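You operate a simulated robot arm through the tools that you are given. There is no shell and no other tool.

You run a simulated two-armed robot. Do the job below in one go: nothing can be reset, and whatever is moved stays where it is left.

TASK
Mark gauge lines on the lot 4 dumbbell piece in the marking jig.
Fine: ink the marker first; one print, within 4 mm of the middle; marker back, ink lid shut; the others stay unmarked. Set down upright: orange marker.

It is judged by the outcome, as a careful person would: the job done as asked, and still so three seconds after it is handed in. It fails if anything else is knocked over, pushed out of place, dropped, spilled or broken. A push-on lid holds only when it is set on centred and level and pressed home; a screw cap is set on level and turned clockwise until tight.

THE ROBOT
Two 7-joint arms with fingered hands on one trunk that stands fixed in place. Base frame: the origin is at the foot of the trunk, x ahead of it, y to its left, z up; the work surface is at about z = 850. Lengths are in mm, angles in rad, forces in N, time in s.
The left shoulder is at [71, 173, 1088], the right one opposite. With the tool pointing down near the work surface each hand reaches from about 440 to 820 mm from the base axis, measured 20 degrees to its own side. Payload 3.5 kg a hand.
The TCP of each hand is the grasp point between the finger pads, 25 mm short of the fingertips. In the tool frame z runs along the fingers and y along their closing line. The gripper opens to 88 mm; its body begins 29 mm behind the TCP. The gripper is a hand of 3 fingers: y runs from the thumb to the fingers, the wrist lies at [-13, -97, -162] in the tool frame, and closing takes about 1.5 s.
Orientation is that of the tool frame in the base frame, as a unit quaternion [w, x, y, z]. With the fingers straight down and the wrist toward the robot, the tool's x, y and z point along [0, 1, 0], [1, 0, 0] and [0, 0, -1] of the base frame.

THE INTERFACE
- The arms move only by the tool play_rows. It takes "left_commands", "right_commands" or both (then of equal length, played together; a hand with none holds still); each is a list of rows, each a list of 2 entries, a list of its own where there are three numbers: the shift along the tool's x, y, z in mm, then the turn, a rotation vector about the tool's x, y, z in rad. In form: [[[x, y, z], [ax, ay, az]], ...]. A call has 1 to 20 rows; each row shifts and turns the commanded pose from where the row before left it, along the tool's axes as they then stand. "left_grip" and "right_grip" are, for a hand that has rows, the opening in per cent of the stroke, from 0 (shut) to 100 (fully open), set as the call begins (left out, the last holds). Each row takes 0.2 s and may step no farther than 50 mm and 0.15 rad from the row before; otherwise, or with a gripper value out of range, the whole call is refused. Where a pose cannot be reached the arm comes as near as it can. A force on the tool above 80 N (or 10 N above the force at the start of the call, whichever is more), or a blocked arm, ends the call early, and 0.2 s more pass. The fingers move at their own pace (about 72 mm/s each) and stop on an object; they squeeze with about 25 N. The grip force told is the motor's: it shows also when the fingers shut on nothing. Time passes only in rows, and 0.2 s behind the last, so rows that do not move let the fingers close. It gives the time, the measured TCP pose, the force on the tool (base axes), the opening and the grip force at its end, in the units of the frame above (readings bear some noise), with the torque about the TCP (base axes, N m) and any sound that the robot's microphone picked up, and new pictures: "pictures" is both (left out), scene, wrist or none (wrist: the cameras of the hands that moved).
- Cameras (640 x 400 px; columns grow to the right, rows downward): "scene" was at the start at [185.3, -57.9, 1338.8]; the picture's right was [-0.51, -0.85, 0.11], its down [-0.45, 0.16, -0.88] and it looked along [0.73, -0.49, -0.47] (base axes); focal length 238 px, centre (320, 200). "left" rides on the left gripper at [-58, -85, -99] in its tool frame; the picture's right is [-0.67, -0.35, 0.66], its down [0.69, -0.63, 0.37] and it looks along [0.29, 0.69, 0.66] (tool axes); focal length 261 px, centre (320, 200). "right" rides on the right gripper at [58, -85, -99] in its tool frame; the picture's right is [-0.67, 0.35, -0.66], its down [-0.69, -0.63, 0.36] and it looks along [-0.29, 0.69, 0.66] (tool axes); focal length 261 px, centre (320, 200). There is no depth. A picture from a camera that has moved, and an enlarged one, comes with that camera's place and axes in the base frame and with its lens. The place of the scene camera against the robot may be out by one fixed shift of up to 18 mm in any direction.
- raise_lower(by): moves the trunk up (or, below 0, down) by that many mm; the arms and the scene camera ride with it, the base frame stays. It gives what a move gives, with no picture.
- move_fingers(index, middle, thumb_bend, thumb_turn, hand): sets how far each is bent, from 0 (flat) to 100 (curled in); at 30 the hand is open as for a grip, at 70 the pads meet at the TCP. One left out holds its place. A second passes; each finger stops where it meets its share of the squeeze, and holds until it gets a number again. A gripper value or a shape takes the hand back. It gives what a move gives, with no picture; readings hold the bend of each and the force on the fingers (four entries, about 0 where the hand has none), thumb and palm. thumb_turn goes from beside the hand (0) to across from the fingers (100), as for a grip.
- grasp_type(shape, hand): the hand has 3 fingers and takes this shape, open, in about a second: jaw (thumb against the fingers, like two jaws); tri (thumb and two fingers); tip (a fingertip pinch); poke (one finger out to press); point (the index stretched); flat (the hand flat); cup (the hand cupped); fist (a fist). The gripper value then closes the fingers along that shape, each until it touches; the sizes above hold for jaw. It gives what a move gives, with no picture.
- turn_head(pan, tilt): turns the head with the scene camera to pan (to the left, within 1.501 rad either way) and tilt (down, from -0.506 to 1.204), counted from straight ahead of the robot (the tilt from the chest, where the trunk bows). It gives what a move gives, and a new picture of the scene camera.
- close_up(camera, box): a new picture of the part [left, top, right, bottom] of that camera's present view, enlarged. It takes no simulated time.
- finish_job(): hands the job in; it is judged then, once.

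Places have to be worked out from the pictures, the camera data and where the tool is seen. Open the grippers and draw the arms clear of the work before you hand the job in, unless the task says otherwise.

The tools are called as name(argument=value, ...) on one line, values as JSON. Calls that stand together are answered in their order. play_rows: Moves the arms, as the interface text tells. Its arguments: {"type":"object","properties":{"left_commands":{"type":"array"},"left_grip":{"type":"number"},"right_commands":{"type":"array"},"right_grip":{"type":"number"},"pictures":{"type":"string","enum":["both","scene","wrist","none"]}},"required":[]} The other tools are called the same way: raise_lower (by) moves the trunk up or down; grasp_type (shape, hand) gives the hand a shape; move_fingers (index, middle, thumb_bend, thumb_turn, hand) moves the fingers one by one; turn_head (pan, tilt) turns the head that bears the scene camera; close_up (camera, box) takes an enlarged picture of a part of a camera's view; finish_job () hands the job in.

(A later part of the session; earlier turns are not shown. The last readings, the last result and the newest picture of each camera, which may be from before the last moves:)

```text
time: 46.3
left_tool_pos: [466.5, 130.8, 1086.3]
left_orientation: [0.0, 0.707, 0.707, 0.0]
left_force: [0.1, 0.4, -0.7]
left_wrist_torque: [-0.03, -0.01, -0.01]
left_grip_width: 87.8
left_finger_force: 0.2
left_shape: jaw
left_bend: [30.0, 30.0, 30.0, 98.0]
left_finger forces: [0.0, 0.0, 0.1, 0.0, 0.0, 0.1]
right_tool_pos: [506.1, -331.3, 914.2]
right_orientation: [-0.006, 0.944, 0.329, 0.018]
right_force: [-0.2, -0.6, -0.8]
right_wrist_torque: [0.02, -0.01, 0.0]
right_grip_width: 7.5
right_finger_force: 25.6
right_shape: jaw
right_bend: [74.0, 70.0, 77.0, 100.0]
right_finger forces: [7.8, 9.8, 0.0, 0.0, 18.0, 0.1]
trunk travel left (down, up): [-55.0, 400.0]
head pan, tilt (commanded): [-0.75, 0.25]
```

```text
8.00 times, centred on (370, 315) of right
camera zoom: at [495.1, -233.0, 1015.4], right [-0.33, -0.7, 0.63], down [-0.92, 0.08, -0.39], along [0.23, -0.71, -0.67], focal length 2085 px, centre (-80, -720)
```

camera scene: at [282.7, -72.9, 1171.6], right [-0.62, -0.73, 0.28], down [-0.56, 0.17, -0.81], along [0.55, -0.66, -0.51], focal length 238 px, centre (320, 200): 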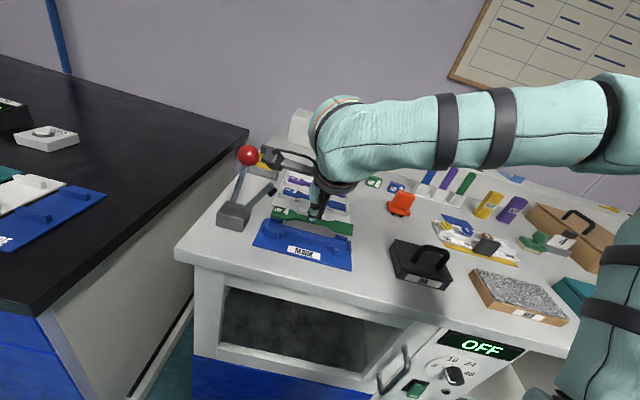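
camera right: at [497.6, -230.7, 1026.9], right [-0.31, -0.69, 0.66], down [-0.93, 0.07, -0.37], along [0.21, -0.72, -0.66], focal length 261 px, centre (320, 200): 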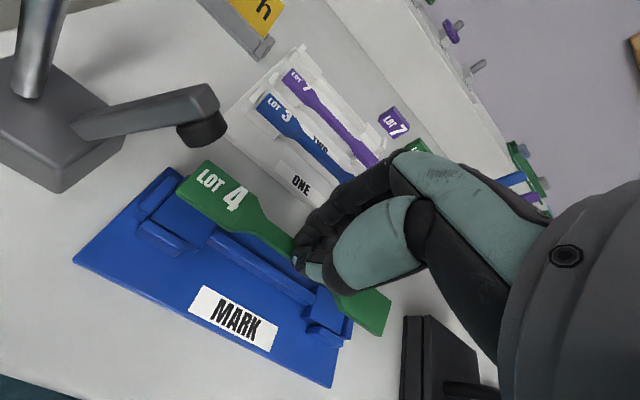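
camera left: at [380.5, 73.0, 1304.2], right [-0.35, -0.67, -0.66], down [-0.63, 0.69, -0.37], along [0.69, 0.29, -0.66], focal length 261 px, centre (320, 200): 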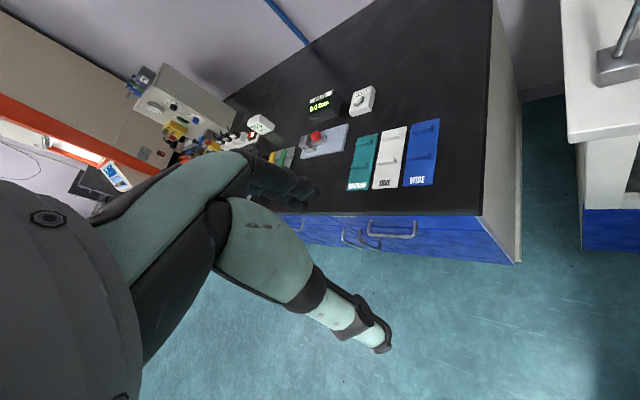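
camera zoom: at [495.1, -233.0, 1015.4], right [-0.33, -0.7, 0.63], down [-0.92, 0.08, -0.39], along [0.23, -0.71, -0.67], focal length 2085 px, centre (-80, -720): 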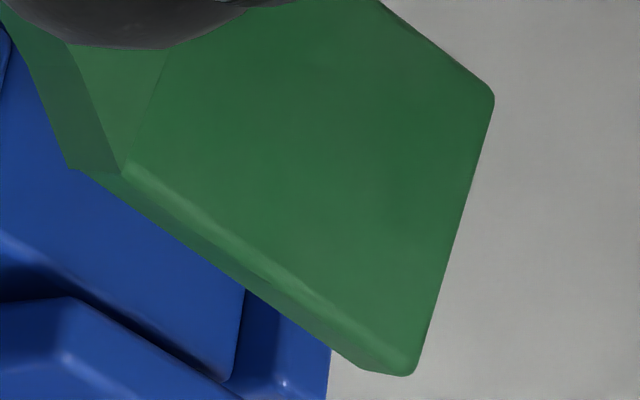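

Best fit: the piece is about level lengthwise, rolled ~10° (front edge low) and turned ~3° (right end too near). I correct the roll and yaw with small hand turns, shifting to keep it centred over the pockets, and look again.

play_rows(right_commands=[[[-0.6, 2.2, 0], [0.075, 0, -0.025]], [[-0.6, 2.2, 0], [0.075, 0, -0.025]], [[0, 0, 0], [0, 0, 0]], [[0, 0, 0], [0, 0, 0]]], pictures="none")

close_up(camera="scene", box=[252, 198, 316, 238])

close_up(camera="scene", box=[310, 210, 374, 250])

close_up(camera="right", box=[110, 150, 270, 250])

close_up(camera="right", box=[270, 260, 430, 360])

```text
time: 47.3
left_tool_pos: [465.8, 131.3, 1085.6]
left_orientation: [0.0, 0.708, 0.707, 0.001]
left_force: [0.2, 0.4, 0.3]
left_wrist_torque: [0.0, -0.01, 0.0]
left_grip_width: 87.6
left_finger_force: 0.0
left_shape: jaw
left_bend: [30.0, 30.0, 30.0, 98.0]
left_finger forces: [0.0, 0.1, 0.0, 0.1, 0.0, 0.0]
right_tool_pos: [508.3, -338.0, 913.7]
right_orientation: [-0.077, 0.933, 0.352, -0.006]
right_force: [-0.1, -1.0, -0.5]
right_wrist_torque: [0.0, -0.02, -0.03]
right_grip_width: 7.3
right_finger_force: 25.3
right_shape: jaw
right_bend: [74.0, 70.0, 77.0, 100.0]
right_finger forces: [7.8, 9.8, 0.0, 0.1, 17.8, 0.0]
trunk travel left (down, up): [-55.0, 400.0]
head pan, tilt (commanded): [-0.75, 0.25]
```

```text
10.00 times, centred on (284, 218) of scene
camera zoom: at [282.9, -73.0, 1171.6], right [-0.62, -0.73, 0.28], down [-0.56, 0.17, -0.81], along [0.55, -0.66, -0.51], focal length 2380 px, centre (680, 20)
```

zoom: 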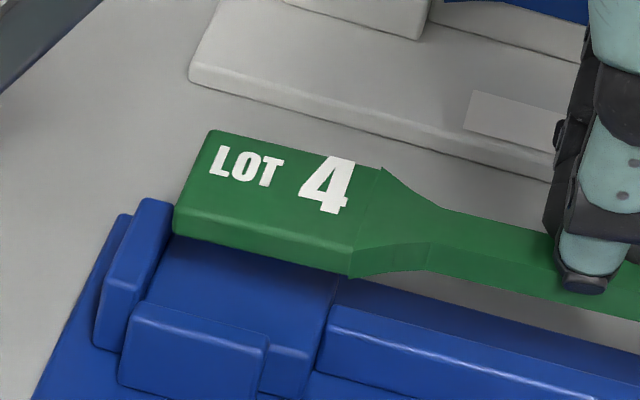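

```text
10.00 times, centred on (342, 230) of scene
camera zoom: at [282.9, -73.0, 1171.6], right [-0.62, -0.73, 0.28], down [-0.56, 0.17, -0.81], along [0.55, -0.66, -0.51], focal length 2380 px, centre (100, -100)
```

zoom: 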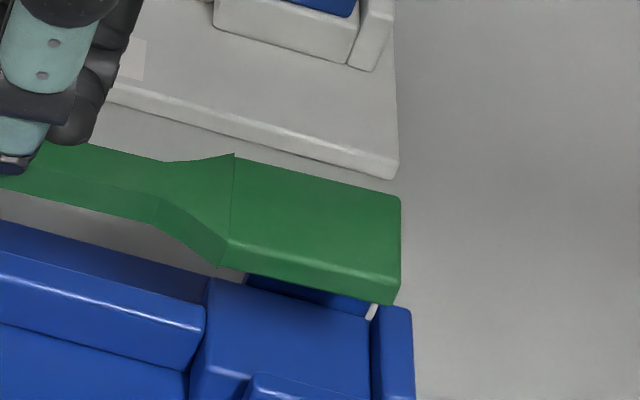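

```text
4.00 times, centred on (190, 200) of right
camera zoom: at [502.3, -250.8, 1027.0], right [-0.23, -0.79, 0.57], down [-0.95, 0.06, -0.3], along [0.2, -0.61, -0.77], focal length 1043 px, centre (840, 200)
```

zoom: 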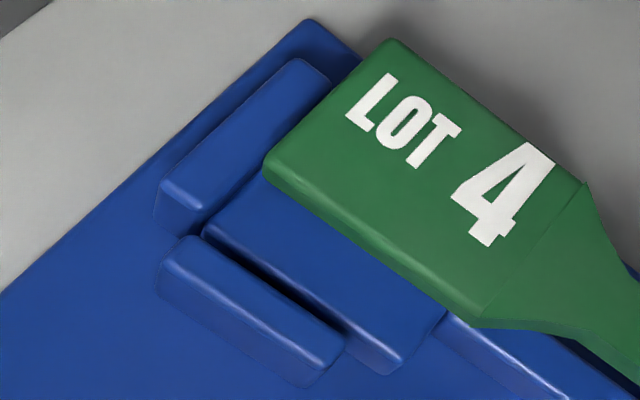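

```text
4.00 times, centred on (350, 310) of right
camera zoom: at [502.3, -250.8, 1027.0], right [-0.23, -0.79, 0.57], down [-0.95, 0.06, -0.3], along [0.2, -0.61, -0.77], focal length 1043 px, centre (200, -240)
```

zoom: 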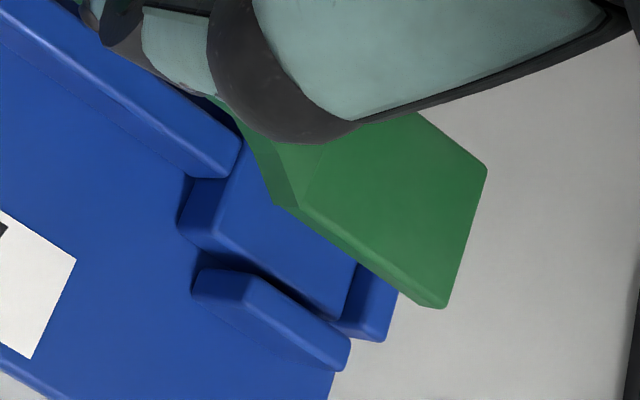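

The piece's centre is about 3 mm too far away from me relative to the pocket, otherwise aligned. I shift it and lower 8 mm, then re-check.

play_rows(right_commands=[[[-0.2, -3.0, 0.5], [0, 0, 0]], [[-0.2, 0.6, 4], [0, 0, 0]], [[-0.2, 0.6, 4], [0, 0, 0]], [[0, 0, 0], [0, 0, 0]]], pictures="none")

close_up(camera="scene", box=[252, 198, 316, 238])

close_up(camera="scene", box=[310, 210, 374, 250])

close_up(camera="right", box=[110, 150, 270, 250])

close_up(camera="right", box=[270, 260, 430, 360])

```text
time: 48.3
left_tool_pos: [467.1, 129.6, 1085.4]
left_orientation: [0.0, 0.707, 0.708, 0.0]
left_force: [0.1, 0.6, 0.8]
left_wrist_torque: [-0.03, -0.01, 0.03]
left_grip_width: 87.4
left_finger_force: 0.0
left_shape: jaw
left_bend: [30.0, 30.0, 30.0, 98.0]
left_finger forces: [0.1, 0.0, 0.0, 0.0, 0.0, 0.0]
right_tool_pos: [505.6, -335.5, 904.9]
right_orientation: [-0.077, 0.933, 0.353, -0.006]
right_force: [0.2, -0.1, -0.5]
right_wrist_torque: [-0.02, 0.02, -0.04]
right_grip_width: 7.5
right_finger_force: 24.6
right_shape: jaw
right_bend: [74.0, 70.0, 77.0, 100.0]
right_finger forces: [7.9, 9.8, 0.0, 0.0, 17.8, 0.0]
trunk travel left (down, up): [-55.0, 400.0]
head pan, tilt (commanded): [-0.75, 0.25]
```

```text
10.00 times, centred on (284, 218) of scene
camera zoom: at [282.8, -72.9, 1171.6], right [-0.62, -0.73, 0.28], down [-0.56, 0.17, -0.81], along [0.55, -0.66, -0.51], focal length 2380 px, centre (680, 20)
```

zoom: 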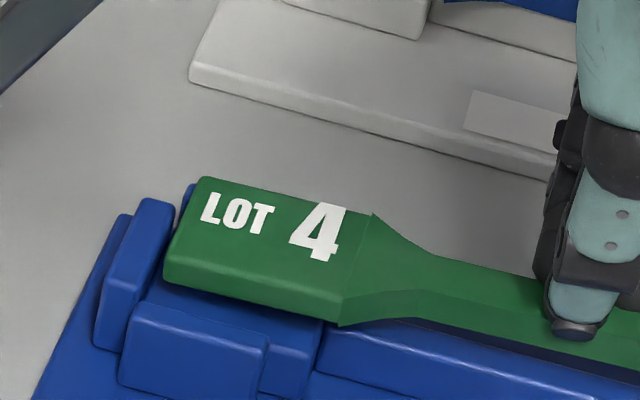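

```text
10.00 times, centred on (342, 230) of scene
camera zoom: at [282.8, -72.9, 1171.6], right [-0.62, -0.73, 0.28], down [-0.56, 0.17, -0.81], along [0.55, -0.66, -0.51], focal length 2380 px, centre (100, -100)
```

zoom: 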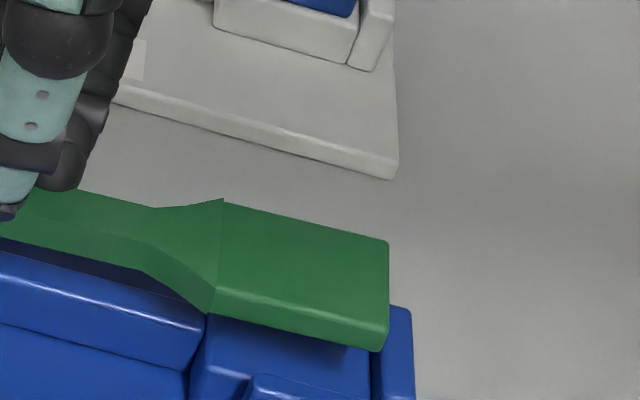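

```text
4.00 times, centred on (190, 200) of right
camera zoom: at [499.5, -248.8, 1018.5], right [-0.23, -0.79, 0.57], down [-0.95, 0.06, -0.3], along [0.2, -0.61, -0.77], focal length 1043 px, centre (840, 200)
```

zoom: 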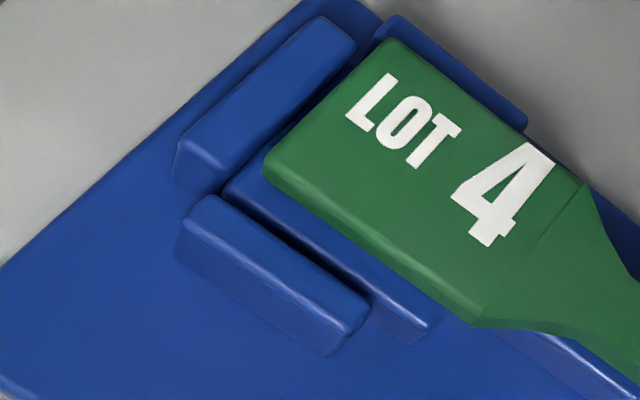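

```text
4.00 times, centred on (350, 310) of right
camera zoom: at [499.5, -248.8, 1018.5], right [-0.23, -0.79, 0.57], down [-0.95, 0.06, -0.3], along [0.2, -0.61, -0.77], focal length 1043 px, centre (200, -240)
```

zoom: 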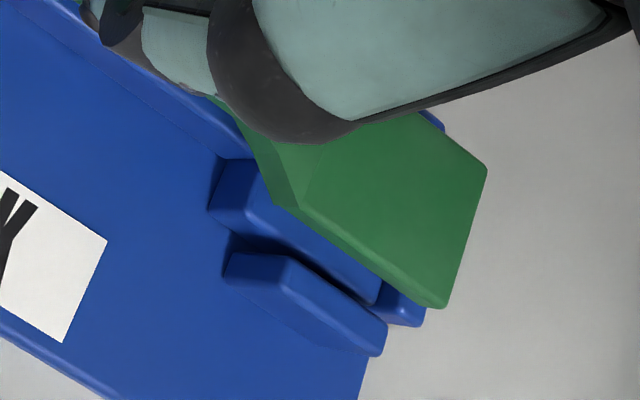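

The piece is now centred over the pockets within about a millimetre in depth; I nudge it ~1 mm left and lower in small steps, watching force and torque.

play_rows(right_commands=[[[1.2, 0, 0], [0, 0, 0]], [[-0.1, 0.4, 3], [0, 0, 0]], [[-0.1, 0.4, 3], [0, 0, 0]], [[0, 0, 0], [0, 0, 0]]], pictures="none")

close_up(camera="scene", box=[252, 198, 316, 238])

close_up(camera="scene", box=[310, 210, 374, 250])

close_up(camera="right", box=[110, 150, 270, 250])

close_up(camera="right", box=[270, 260, 430, 360])

```text
time: 49.3
left_tool_pos: [465.6, 130.1, 1085.6]
left_orientation: [0.0, 0.707, 0.708, 0.001]
left_force: [-0.9, 0.5, -0.6]
left_wrist_torque: [-0.01, -0.02, -0.01]
left_grip_width: 87.6
left_finger_force: 0.0
left_shape: jaw
left_bend: [30.0, 30.0, 30.0, 98.0]
left_finger forces: [0.1, 0.0, 0.1, 0.0, 0.0, 0.0]
right_tool_pos: [506.6, -334.9, 899.9]
right_orientation: [-0.077, 0.933, 0.353, -0.006]
right_force: [0.0, 0.6, 0.4]
right_wrist_torque: [-0.01, -0.03, 0.02]
right_grip_width: 7.7
right_finger_force: 25.1
right_shape: jaw
right_bend: [74.0, 70.0, 77.0, 100.0]
right_finger forces: [8.2, 9.5, 0.1, 0.0, 17.9, 0.1]
trunk travel left (down, up): [-55.0, 400.0]
head pan, tilt (commanded): [-0.75, 0.25]
```

```text
10.00 times, centred on (284, 218) of scene
camera zoom: at [282.8, -72.9, 1171.6], right [-0.62, -0.73, 0.28], down [-0.56, 0.17, -0.81], along [0.55, -0.66, -0.51], focal length 2380 px, centre (680, 20)
```

zoom: 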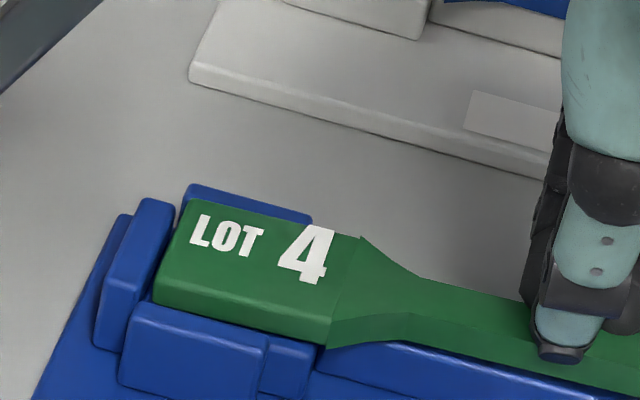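

```text
10.00 times, centred on (342, 230) of scene
camera zoom: at [282.8, -72.9, 1171.6], right [-0.62, -0.73, 0.28], down [-0.56, 0.17, -0.81], along [0.55, -0.66, -0.51], focal length 2380 px, centre (100, -100)
```

zoom: 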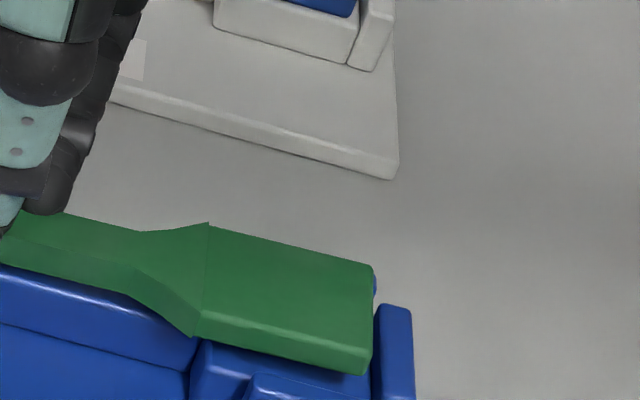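

```text
4.00 times, centred on (190, 200) of right
camera zoom: at [500.0, -248.0, 1012.6], right [-0.23, -0.79, 0.57], down [-0.95, 0.06, -0.3], along [0.2, -0.61, -0.77], focal length 1043 px, centre (840, 200)
```

zoom: 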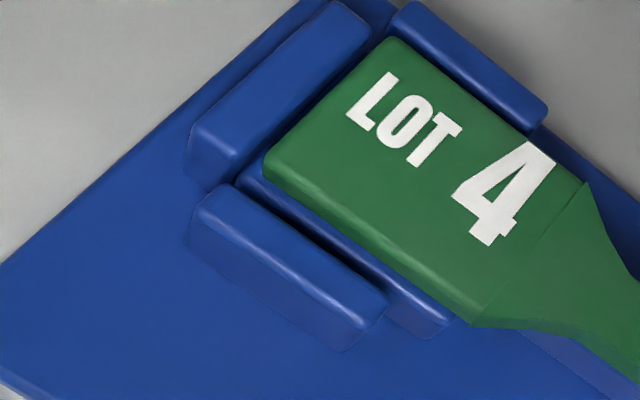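

```text
4.00 times, centred on (350, 310) of right
camera zoom: at [500.0, -248.0, 1012.6], right [-0.23, -0.79, 0.57], down [-0.95, 0.06, -0.3], along [0.2, -0.61, -0.77], focal length 1043 px, centre (200, -240)
```

zoom: 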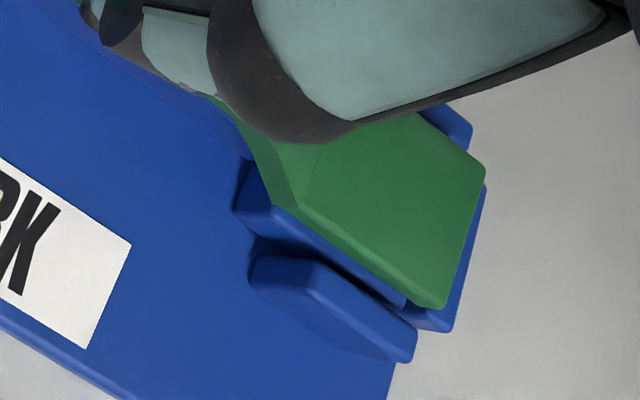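

Both ends are lining up with their pockets; the left end is already between its fences. I continue down in 2 mm steps.

play_rows(right_commands=[[[0, 0.3, 2], [0, 0, 0]], [[0, 0.3, 2], [0, 0, 0]], [[0, 0, 0], [0, 0, 0]]], pictures="none")

close_up(camera="scene", box=[250, 195, 378, 275])

close_up(camera="right", box=[110, 140, 430, 340])

```text
time: 50.1
left_tool_pos: [465.5, 129.6, 1085.4]
left_orientation: [0.0, 0.707, 0.707, 0.0]
left_force: [0.4, 1.0, 1.9]
left_wrist_torque: [0.02, -0.01, 0.02]
left_grip_width: 87.6
left_finger_force: 0.0
left_shape: jaw
left_bend: [30.0, 30.0, 30.0, 98.0]
left_finger forces: [0.1, 0.0, 0.0, 0.0, 0.0, 0.1]
right_tool_pos: [505.7, -335.4, 895.9]
right_orientation: [-0.077, 0.933, 0.353, -0.005]
right_force: [2.1, -1.5, 6.0]
right_wrist_torque: [0.04, 0.02, 0.02]
right_grip_width: 7.3
right_finger_force: 24.2
right_shape: jaw
right_bend: [74.0, 70.0, 77.0, 100.0]
right_finger forces: [9.4, 9.9, 0.0, 0.0, 18.5, 0.0]
trunk travel left (down, up): [-55.0, 400.0]
head pan, tilt (commanded): [-0.75, 0.25]
```

```text
5.00 times, centred on (314, 235) of scene
camera zoom: at [282.5, -72.7, 1171.8], right [-0.62, -0.73, 0.28], down [-0.56, 0.17, -0.81], along [0.55, -0.66, -0.51], focal length 1190 px, centre (350, 25)
```

zoom: 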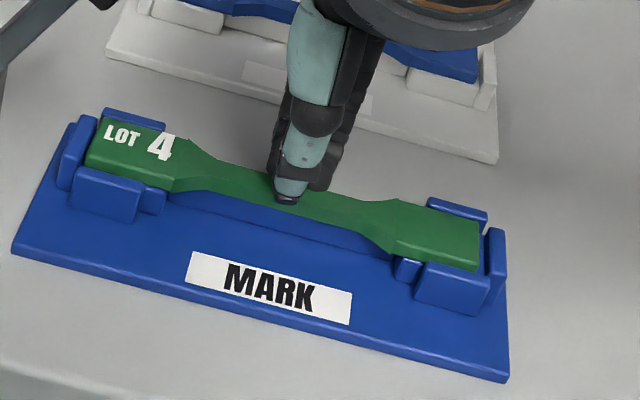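

```text
2.00 times, centred on (270, 240) of right
camera zoom: at [499.9, -247.7, 1008.6], right [-0.23, -0.79, 0.57], down [-0.95, 0.06, -0.3], along [0.2, -0.61, -0.77], focal length 521 px, centre (420, 120)
```

zoom: 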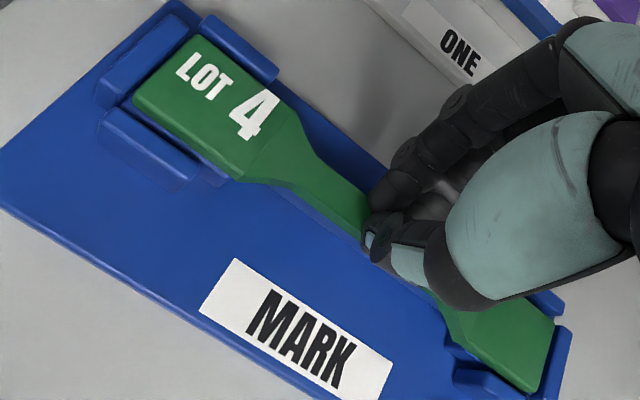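

Contact (6 N up). I look closely at both ends to see if the piece is down between the fences.

close_up(camera="scene", box=[256, 212, 304, 242])

close_up(camera="scene", box=[316, 230, 364, 260])

close_up(camera="right", box=[150, 140, 260, 209])

close_up(camera="right", box=[320, 280, 416, 340])

```text
13.33 times, centred on (280, 227) of scene
camera zoom: at [282.5, -72.7, 1171.8], right [-0.62, -0.73, 0.28], down [-0.56, 0.17, -0.81], along [0.55, -0.66, -0.51], focal length 3174 px, centre (853, -160)
```

zoom: 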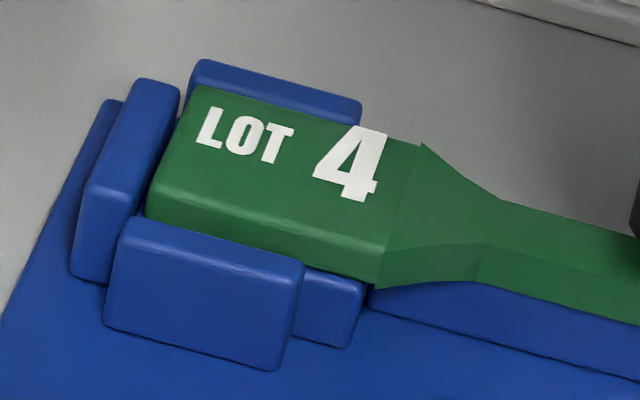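

```text
13.33 times, centred on (340, 245) of scene
camera zoom: at [282.5, -72.7, 1171.8], right [-0.62, -0.73, 0.28], down [-0.56, 0.17, -0.81], along [0.55, -0.66, -0.51], focal length 3174 px, centre (53, -400)
```

zoom: 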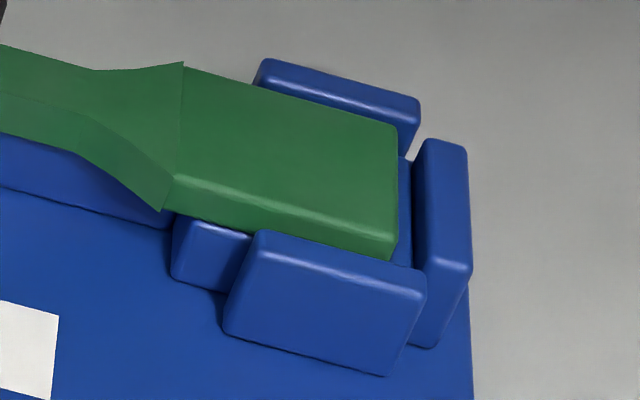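

```text
5.80 times, centred on (205, 174) of right
camera zoom: at [499.9, -247.7, 1008.6], right [-0.23, -0.79, 0.57], down [-0.95, 0.06, -0.3], along [0.2, -0.61, -0.77], focal length 1511 px, centre (987, 348)
```

zoom: 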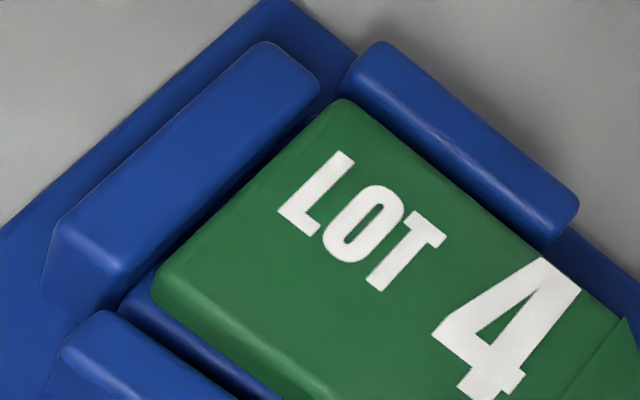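

```text
6.67 times, centred on (368, 310) of right
camera zoom: at [499.9, -247.7, 1008.6], right [-0.23, -0.79, 0.57], down [-0.95, 0.06, -0.3], along [0.2, -0.61, -0.77], focal length 1738 px, centre (0, -533)
```

zoom: 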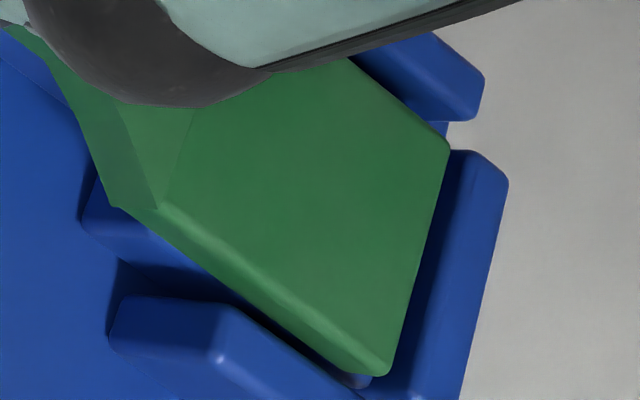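

The piece is down in both pockets between the fences, about 1–2 mm left of centre. I open the fingers to release it.

play_rows(right_commands=[[[0, 0, 0], [0, 0, 0]], [[0, 0, 0], [0, 0, 0]], [[0, 0, 0], [0, 0, 0]], [[0, 0, 0], [0, 0, 0]]], right_grip=28, pictures="none")

close_up(camera="scene", box=[250, 195, 378, 275])

close_up(camera="right", box=[110, 140, 430, 340])

```text
time: 51.1
left_tool_pos: [465.5, 129.1, 1085.2]
left_orientation: [-0.001, 0.708, 0.707, 0.0]
left_force: [-0.1, 0.3, -0.5]
left_wrist_torque: [-0.01, 0.01, 0.02]
left_grip_width: 87.5
left_finger_force: 0.0
left_shape: jaw
left_bend: [30.0, 30.0, 30.0, 98.0]
left_finger forces: [0.0, 0.0, 0.0, 0.1, 0.0, 0.0]
right_tool_pos: [506.1, -334.2, 895.3]
right_orientation: [-0.076, 0.933, 0.353, -0.006]
right_force: [0.3, 0.3, 0.4]
right_wrist_torque: [0.0, 0.01, -0.01]
right_grip_width: 24.5
right_finger_force: 0.0
right_shape: jaw
right_bend: [74.0, 55.0, 74.0, 100.0]
right_finger forces: [0.0, 0.1, 0.0, 0.0, 0.0, 0.0]
trunk travel left (down, up): [-55.0, 400.0]
head pan, tilt (commanded): [-0.75, 0.25]
```

```text
5.00 times, centred on (314, 235) of scene
camera zoom: at [282.9, -72.9, 1171.5], right [-0.62, -0.73, 0.28], down [-0.56, 0.17, -0.81], along [0.55, -0.66, -0.51], focal length 1190 px, centre (350, 25)
```

zoom: 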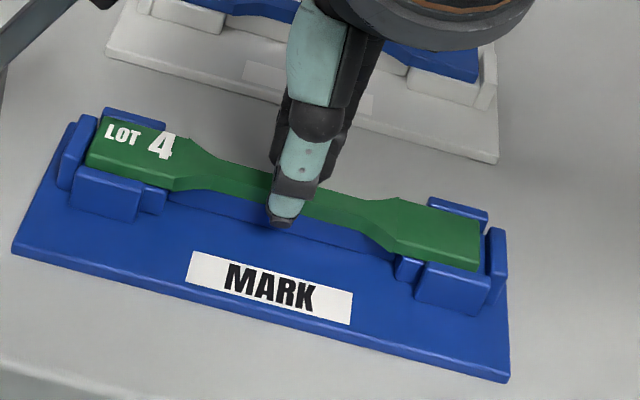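

```text
2.00 times, centred on (270, 240) of right
camera zoom: at [500.2, -247.9, 1008.0], right [-0.23, -0.79, 0.57], down [-0.95, 0.06, -0.3], along [0.2, -0.61, -0.77], focal length 521 px, centre (420, 120)
```

zoom: 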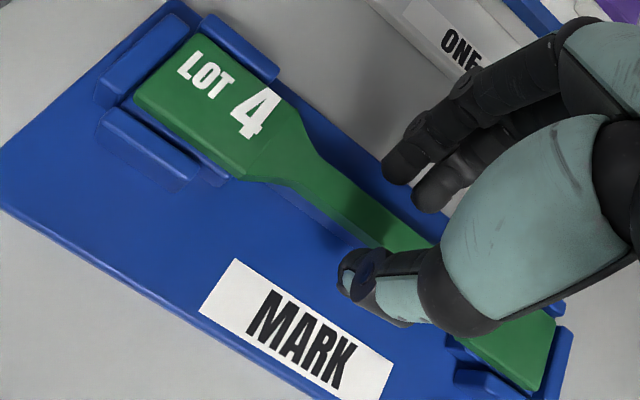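

Released; the piece stays seated. I lift the hand straight up and then look at the jig unobstructed.

play_rows(right_commands=[[[0.4, -1.5, -9.9], [0, 0, 0]], [[0.6, -2.2, -14.8], [0, 0, 0]], [[0.8, -3, -19.8], [0, 0, 0]], [[0.8, -3, -19.8], [0, 0, 0]], [[0.8, -3, -19.8], [0, 0, 0]], [[0, 0, 0], [0, 0, 0]]], pictures="both")

close_up(camera="scene", box=[250, 195, 378, 275])

close_up(camera="right", box=[70, 200, 330, 362])

```text
time: 52.5
left_tool_pos: [466.1, 130.0, 1084.3]
left_orientation: [0.0, 0.707, 0.707, 0.0]
left_force: [-0.3, -0.2, 0.8]
left_wrist_torque: [0.02, 0.0, -0.03]
left_grip_width: 87.5
left_finger_force: 0.0
left_shape: jaw
left_bend: [30.0, 30.0, 30.0, 98.0]
left_finger forces: [0.1, 0.0, 0.0, 0.0, 0.0, 0.1]
right_tool_pos: [507.0, -334.8, 980.8]
right_orientation: [-0.077, 0.933, 0.353, -0.005]
right_force: [-0.7, 0.7, 0.1]
right_wrist_torque: [0.01, 0.03, 0.04]
right_grip_width: 25.0
right_finger_force: 0.0
right_shape: jaw
right_bend: [74.0, 55.0, 74.0, 100.0]
right_finger forces: [0.1, 0.0, 0.0, 0.0, 0.1, 0.0]
trunk travel left (down, up): [-55.0, 400.0]
head pan, tilt (commanded): [-0.75, 0.25]
camera scene: at [283.0, -72.9, 1171.5], right [-0.62, -0.73, 0.28], down [-0.56, 0.17, -0.81], along [0.55, -0.66, -0.51], focal length 238 px, centre (320, 200)
camera right: at [500.3, -248.1, 1093.7], right [-0.23, -0.79, 0.57], down [-0.95, 0.06, -0.3], along [0.2, -0.61, -0.77], focal length 261 px, centre (320, 200)
```

scene: 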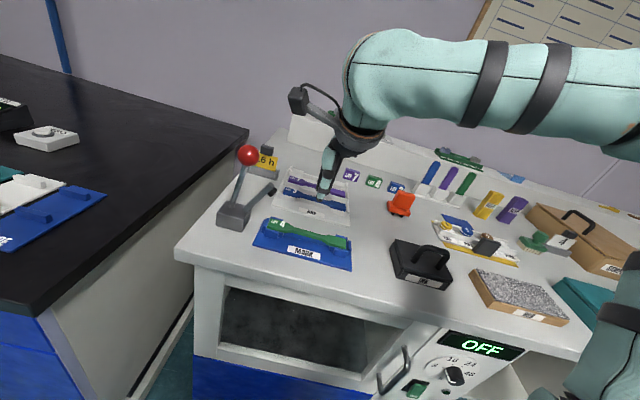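
right: 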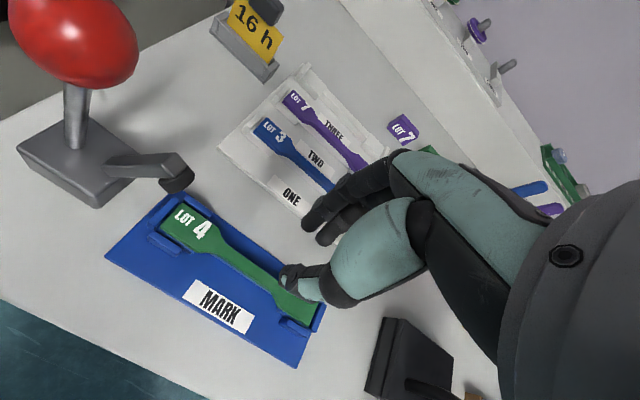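

```text
5.00 times, centred on (314, 235) of scene
camera zoom: at [283.0, -72.9, 1171.5], right [-0.62, -0.73, 0.28], down [-0.56, 0.17, -0.81], along [0.55, -0.66, -0.51], focal length 1190 px, centre (350, 25)
```

zoom: 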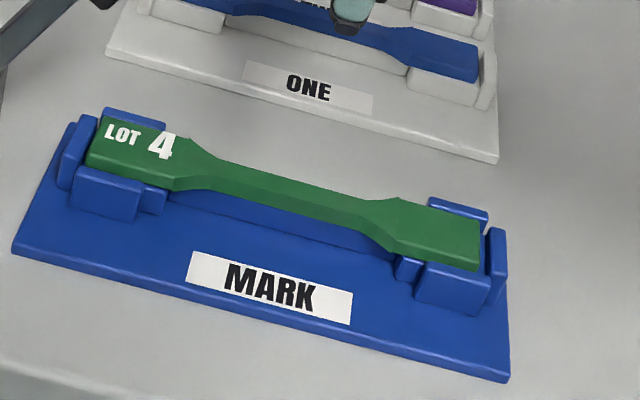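

```text
2.46 times, centred on (200, 281) of right
camera zoom: at [500.3, -248.1, 1093.7], right [-0.23, -0.79, 0.57], down [-0.95, 0.06, -0.3], along [0.2, -0.61, -0.77], focal length 642 px, centre (615, 1)
```

zoom: 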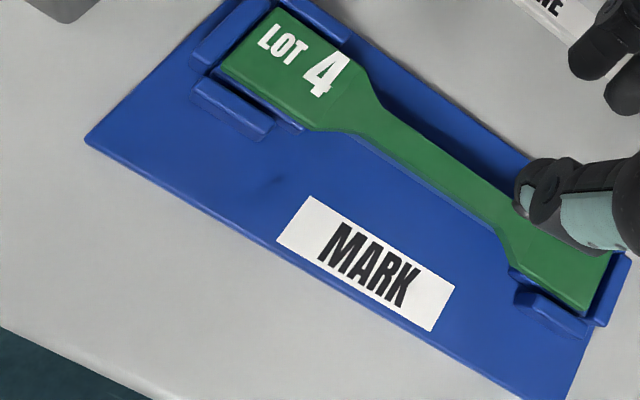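

The piece is seated in the jig. I level the hand again and move right to over the ink pad to study its lid and handle.

play_rows(right_commands=[[[0, 0, -5], [-0.073, -0.0245, -0.031]], [[0, 0, -5], [-0.073, -0.0245, -0.031]], [[-38, 0, 0], [0, 0, 0]], [[-38, 0, 0], [0, 0, 0]], [[-38, 0, 0], [0, 0, 0]], [[-38, 0, 0], [0, 0, 0]], [[-38, -4, 0], [0, 0, 0]], [[-30, -4, 0], [0, 0, 0]], [[0, 0, 0], [0, 0, 0]]], right_grip=60, pictures="both")

close_up(camera="right", box=[110, 150, 430, 350])

close_up(camera="scene", box=[370, 210, 498, 290])

```text
time: 54.5
left_tool_pos: [465.1, 131.0, 1085.8]
left_orientation: [0.0, 0.707, 0.707, 0.0]
left_force: [0.5, 0.2, -0.3]
left_wrist_torque: [-0.01, -0.03, 0.01]
left_grip_width: 87.7
left_finger_force: 0.1
left_shape: jaw
left_bend: [30.0, 30.0, 30.0, 98.0]
left_finger forces: [0.1, 0.0, 0.0, 0.0, 0.0, 0.0]
right_tool_pos: [345.3, -486.3, 989.3]
right_orientation: [-0.001, 0.924, 0.382, -0.001]
right_force: [-0.3, 0.4, 0.5]
right_wrist_torque: [0.01, 0.0, -0.02]
right_grip_width: 52.2
right_finger_force: 0.1
right_shape: jaw
right_bend: [29.0, 41.0, 65.0, 100.0]
right_finger forces: [0.0, 0.0, 0.0, 0.0, 0.1, 0.0]
trunk travel left (down, up): [-55.0, 400.0]
head pan, tilt (commanded): [-0.75, 0.25]
camera scene: at [282.9, -72.4, 1171.6], right [-0.62, -0.73, 0.28], down [-0.56, 0.17, -0.81], along [0.55, -0.66, -0.51], focal length 238 px, centre (320, 200)
camera right: at [326.6, -385.0, 1088.8], right [-0.22, -0.72, 0.66], down [-0.93, -0.04, -0.36], along [0.29, -0.69, -0.66], focal length 261 px, centre (320, 200)
```

scene: 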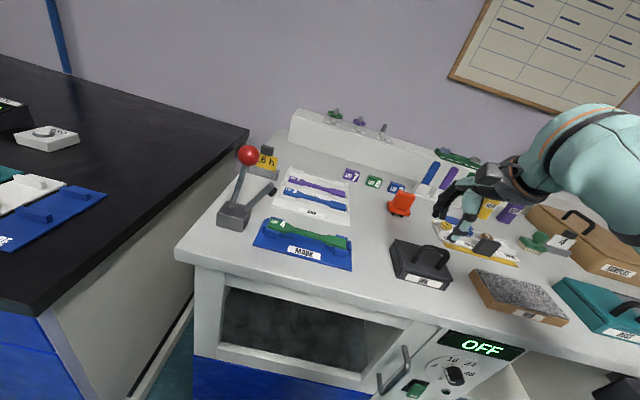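
right: 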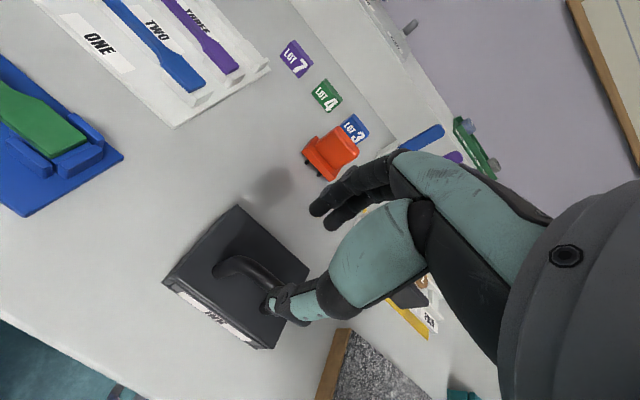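

```text
2.00 times, centred on (270, 250) of right
camera zoom: at [326.6, -385.0, 1088.8], right [-0.22, -0.72, 0.66], down [-0.93, -0.04, -0.36], along [0.29, -0.69, -0.66], focal length 521 px, centre (420, 100)
```

zoom: 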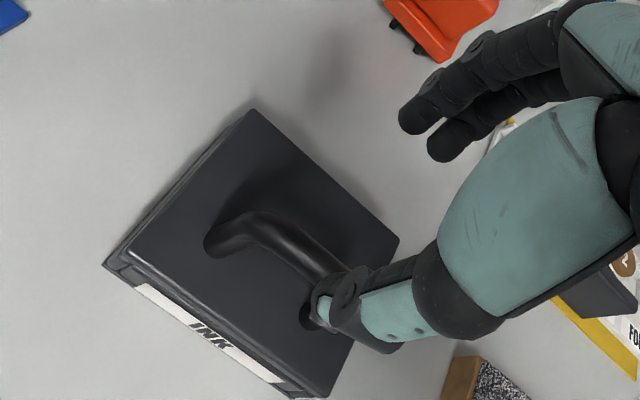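

```text
5.00 times, centred on (434, 250) of scene
camera zoom: at [282.9, -72.4, 1171.6], right [-0.62, -0.73, 0.28], down [-0.56, 0.17, -0.81], along [0.55, -0.66, -0.51], focal length 1190 px, centre (-250, -50)
```

zoom: 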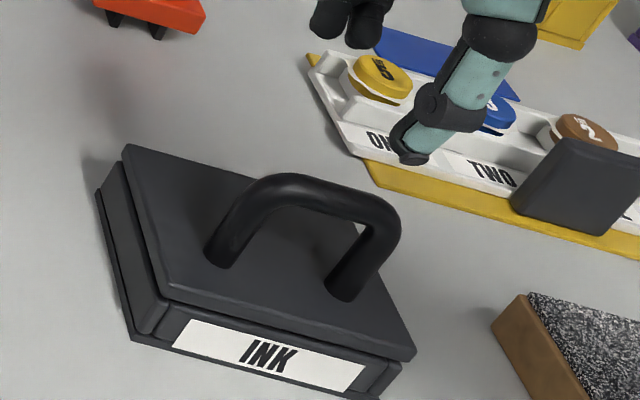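

The lid has an arched handle running left–right, centre about L=-109, D≈583, top near z≈920. I move over it and descend to z≈950 to check alignment.

play_rows(right_commands=[[[-9.3, -5, 10], [0, 0, 0]], [[0, 0, 15], [0, 0, 0]], [[0, 0, 14], [0, 0, 0]], [[0, 0, 0], [0, 0, 0]]], right_grip=60, pictures="none")

close_up(camera="right", box=[110, 150, 430, 350])

close_up(camera="scene", box=[374, 210, 470, 270])

```text
time: 55.5
left_tool_pos: [464.8, 131.5, 1086.2]
left_orientation: [0.0, 0.707, 0.707, 0.0]
left_force: [-0.5, -0.2, 1.0]
left_wrist_torque: [0.03, 0.02, 0.0]
left_grip_width: 87.6
left_finger_force: 0.1
left_shape: jaw
left_bend: [30.0, 30.0, 30.0, 98.0]
left_finger forces: [0.0, 0.1, 0.0, 0.1, 0.0, 0.1]
right_tool_pos: [337.5, -488.5, 953.4]
right_orientation: [0.002, 0.924, 0.383, -0.002]
right_force: [-0.1, -0.2, 0.7]
right_wrist_torque: [-0.02, 0.02, 0.02]
right_grip_width: 52.4
right_finger_force: 0.1
right_shape: jaw
right_bend: [29.0, 41.0, 65.0, 100.0]
right_finger forces: [0.0, 0.1, 0.0, 0.1, 0.0, 0.0]
trunk travel left (down, up): [-55.0, 400.0]
head pan, tilt (commanded): [-0.75, 0.25]
```

```text
2.00 times, centred on (270, 250) of right
camera zoom: at [318.0, -387.7, 1052.2], right [-0.23, -0.72, 0.66], down [-0.93, -0.04, -0.36], along [0.29, -0.69, -0.66], focal length 521 px, centre (420, 100)
```

zoom: 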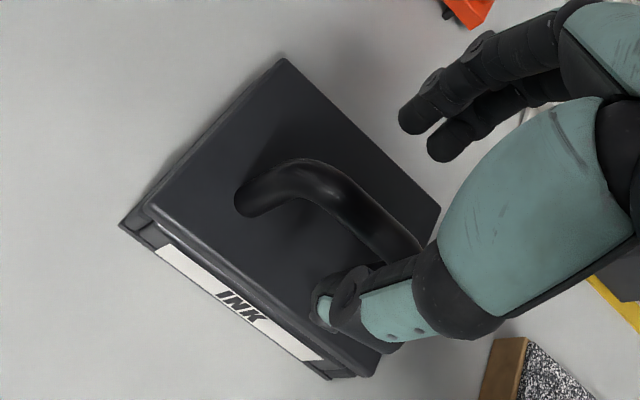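

```text
6.67 times, centred on (422, 240) of scene
camera zoom: at [282.4, -72.5, 1171.8], right [-0.62, -0.73, 0.28], down [-0.56, 0.17, -0.81], along [0.55, -0.66, -0.51], focal length 1587 px, centre (-360, -67)
```

zoom: 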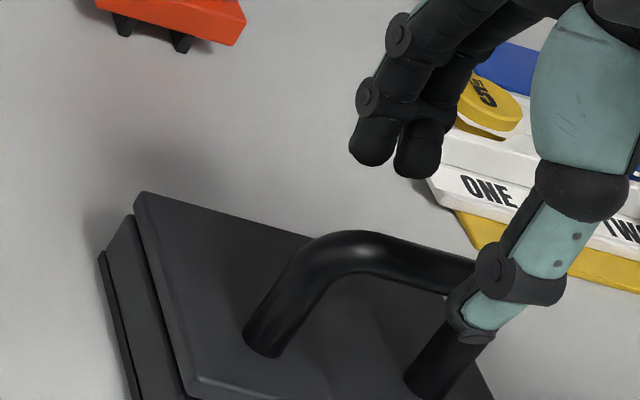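

The handle's bar is at about D≈582–585, z≈918, right below the hand; lid top near z≈887. I descend to z≈922 with the fingers open around the bar.

play_rows(right_commands=[[[0, -1, 10], [0, 0, 0]], [[0, 0, 10], [0, 0, 0]], [[0, 0, 10], [0, 0, 0]], [[0, 0, 0], [0, 0, 0]]], right_grip=60, pictures="none")

close_up(camera="right", box=[110, 130, 430, 330])

close_up(camera="scene", box=[374, 220, 470, 280])

```text
time: 56.5
left_tool_pos: [465.1, 130.8, 1085.7]
left_orientation: [0.0, 0.707, 0.707, 0.0]
left_force: [0.6, 0.2, 0.0]
left_wrist_torque: [0.01, 0.0, -0.03]
left_grip_width: 87.7
left_finger_force: 0.0
left_shape: jaw
left_bend: [30.0, 30.0, 30.0, 98.0]
left_finger forces: [0.0, 0.1, 0.1, 0.0, 0.0, 0.2]
right_tool_pos: [340.1, -483.8, 948.3]
right_orientation: [0.0, 0.924, 0.382, -0.002]
right_force: [-0.6, -0.7, -0.6]
right_wrist_torque: [-0.02, -0.04, 0.0]
right_grip_width: 52.3
right_finger_force: 0.1
right_shape: jaw
right_bend: [29.0, 41.0, 65.0, 100.0]
right_finger forces: [0.0, 0.0, 0.0, 0.0, 0.0, 0.1]
right hand out of reach, approached as far as the arm can: row 1, 2, 3
trunk travel left (down, up): [-55.0, 400.0]
head pan, tilt (commanded): [-0.75, 0.25]
```

```text
2.00 times, centred on (270, 230) of right
camera zoom: at [321.4, -384.6, 1046.7], right [-0.23, -0.72, 0.66], down [-0.93, -0.04, -0.36], along [0.29, -0.69, -0.66], focal length 521 px, centre (420, 140)
```

zoom: 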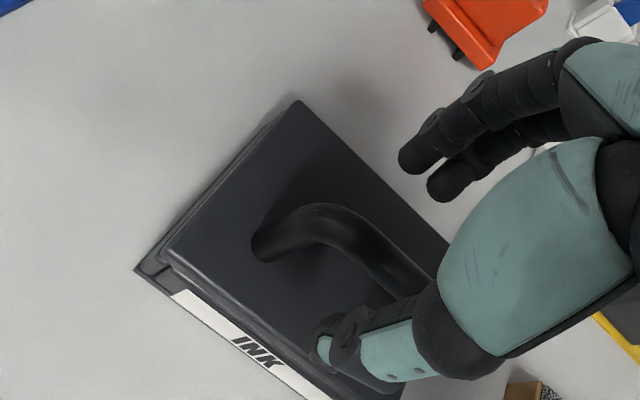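

```text
6.67 times, centred on (422, 250) of scene
camera zoom: at [282.8, -72.9, 1171.6], right [-0.62, -0.73, 0.28], down [-0.56, 0.17, -0.81], along [0.55, -0.66, -0.51], focal length 1587 px, centre (-360, -133)
```

zoom: 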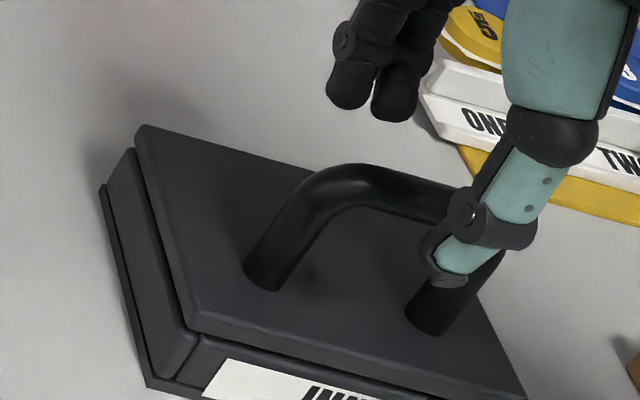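

Too close in for the lowered trunk: the arm can't fold further. I raise the trunk back up 100 mm to get working room near the table's front.

raise_lower(by=100)

turn_head(pan=-0.85, tilt=0.55)

```text
time: 57.9
left_tool_pos: [466.4, 129.9, 1184.3]
left_orientation: [-0.002, 0.707, 0.707, -0.001]
left_force: [0.0, 0.5, -0.2]
left_wrist_torque: [0.01, 0.0, 0.03]
left_grip_width: 87.9
left_finger_force: 0.0
left_shape: jaw
left_bend: [30.0, 30.0, 30.0, 98.0]
left_finger forces: [0.0, 0.0, 0.1, 0.0, 0.1, 0.2]
right_tool_pos: [341.5, -486.3, 1047.5]
right_orientation: [0.0, 0.924, 0.383, 0.0]
right_force: [0.5, -0.3, 0.2]
right_wrist_torque: [0.01, 0.06, -0.02]
right_grip_width: 52.5
right_finger_force: 0.1
right_shape: jaw
right_bend: [29.0, 41.0, 65.0, 100.0]
right_finger forces: [0.0, 0.0, 0.1, 0.0, 0.0, 0.0]
trunk travel left (down, up): [-155.0, 300.0]
head pan, tilt (commanded): [-0.75, 0.25]
```

```text
time: 58.6
left_tool_pos: [466.1, 129.7, 1185.6]
left_orientation: [0.0, 0.707, 0.707, 0.0]
left_force: [-0.8, -0.6, -0.8]
left_wrist_torque: [-0.01, 0.01, -0.04]
left_grip_width: 87.7
left_finger_force: 0.0
left_shape: jaw
left_bend: [30.0, 30.0, 30.0, 98.0]
left_finger forces: [0.1, 0.1, 0.1, 0.0, 0.1, 0.1]
right_tool_pos: [339.9, -485.4, 1048.4]
right_orientation: [0.0, 0.924, 0.382, -0.001]
right_force: [0.3, 0.6, 0.3]
right_wrist_torque: [-0.01, 0.02, 0.0]
right_grip_width: 52.4
right_finger_force: 0.1
right_shape: jaw
right_bend: [29.0, 41.0, 65.0, 100.0]
right_finger forces: [0.0, 0.0, 0.0, 0.1, 0.0, 0.0]
trunk travel left (down, up): [-155.0, 300.0]
head pan, tilt (commanded): [-0.85, 0.55]
camera scene: at [176.1, -76.7, 1295.9], right [-0.73, -0.66, 0.18], down [-0.53, 0.39, -0.75], along [0.43, -0.64, -0.64], focal length 238 px, centre (320, 200)
```

scene: 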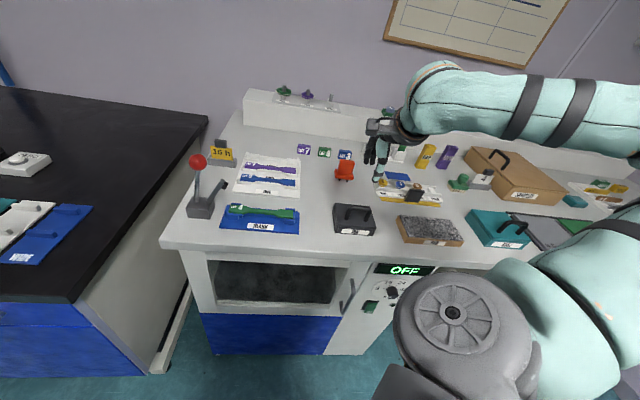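

The handle should be 4 mm to the right of the TCP. I correct and descend to z≈955, then check alignment.

play_rows(right_commands=[[[-4, -1, 20], [0, 0, 0]], [[0, 0, 25], [0, 0, 0]], [[0, 0, 25], [0, 0, 0]], [[0, 0, 23], [0, 0, 0]], [[0, 0, 0], [0, 0, 0]]], pictures="none")

close_up(camera="right", box=[110, 130, 430, 330])

close_up(camera="scene", box=[320, 170, 416, 230])

```text
time: 59.9
left_tool_pos: [466.3, 130.8, 1186.3]
left_orientation: [0.0, 0.708, 0.707, 0.0]
left_force: [-0.1, -1.1, 0.0]
left_wrist_torque: [-0.01, 0.03, 0.01]
left_grip_width: 87.6
left_finger_force: 0.1
left_shape: jaw
left_bend: [30.0, 30.0, 30.0, 98.0]
left_finger forces: [0.0, 0.0, 0.0, 0.0, 0.0, 0.0]
right_tool_pos: [336.7, -486.6, 953.6]
right_orientation: [0.0, 0.924, 0.383, 0.0]
right_force: [0.0, -0.5, 0.0]
right_wrist_torque: [0.01, -0.02, 0.0]
right_grip_width: 52.6
right_finger_force: 0.1
right_shape: jaw
right_bend: [29.0, 41.0, 65.0, 100.0]
right_finger forces: [0.0, 0.1, 0.1, 0.0, 0.0, 0.1]
trunk travel left (down, up): [-155.0, 300.0]
head pan, tilt (commanded): [-0.85, 0.55]
```

```text
2.00 times, centred on (270, 230) of right
camera zoom: at [317.9, -386.4, 1053.4], right [-0.23, -0.72, 0.66], down [-0.93, -0.04, -0.36], along [0.29, -0.69, -0.66], focal length 521 px, centre (420, 140)
```

zoom: 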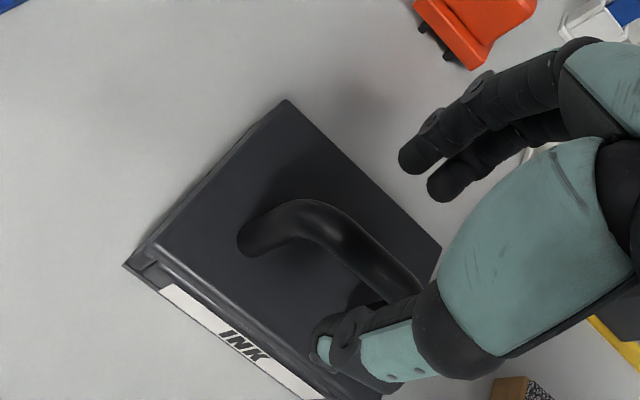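

```text
6.67 times, centred on (368, 200) of scene
camera zoom: at [175.8, -76.5, 1296.0], right [-0.73, -0.66, 0.18], down [-0.53, 0.39, -0.75], along [0.42, -0.64, -0.64], focal length 1587 px, centre (0, 200)
```

zoom: 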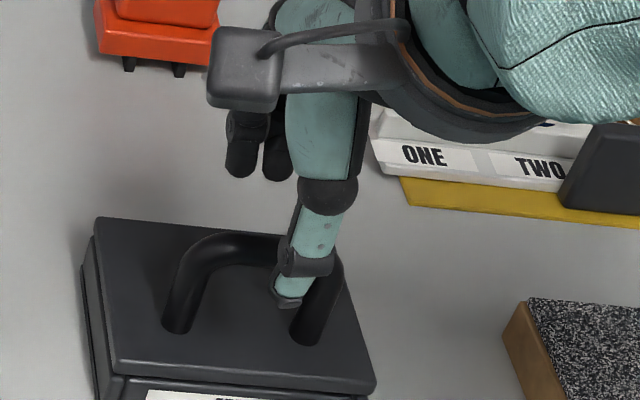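

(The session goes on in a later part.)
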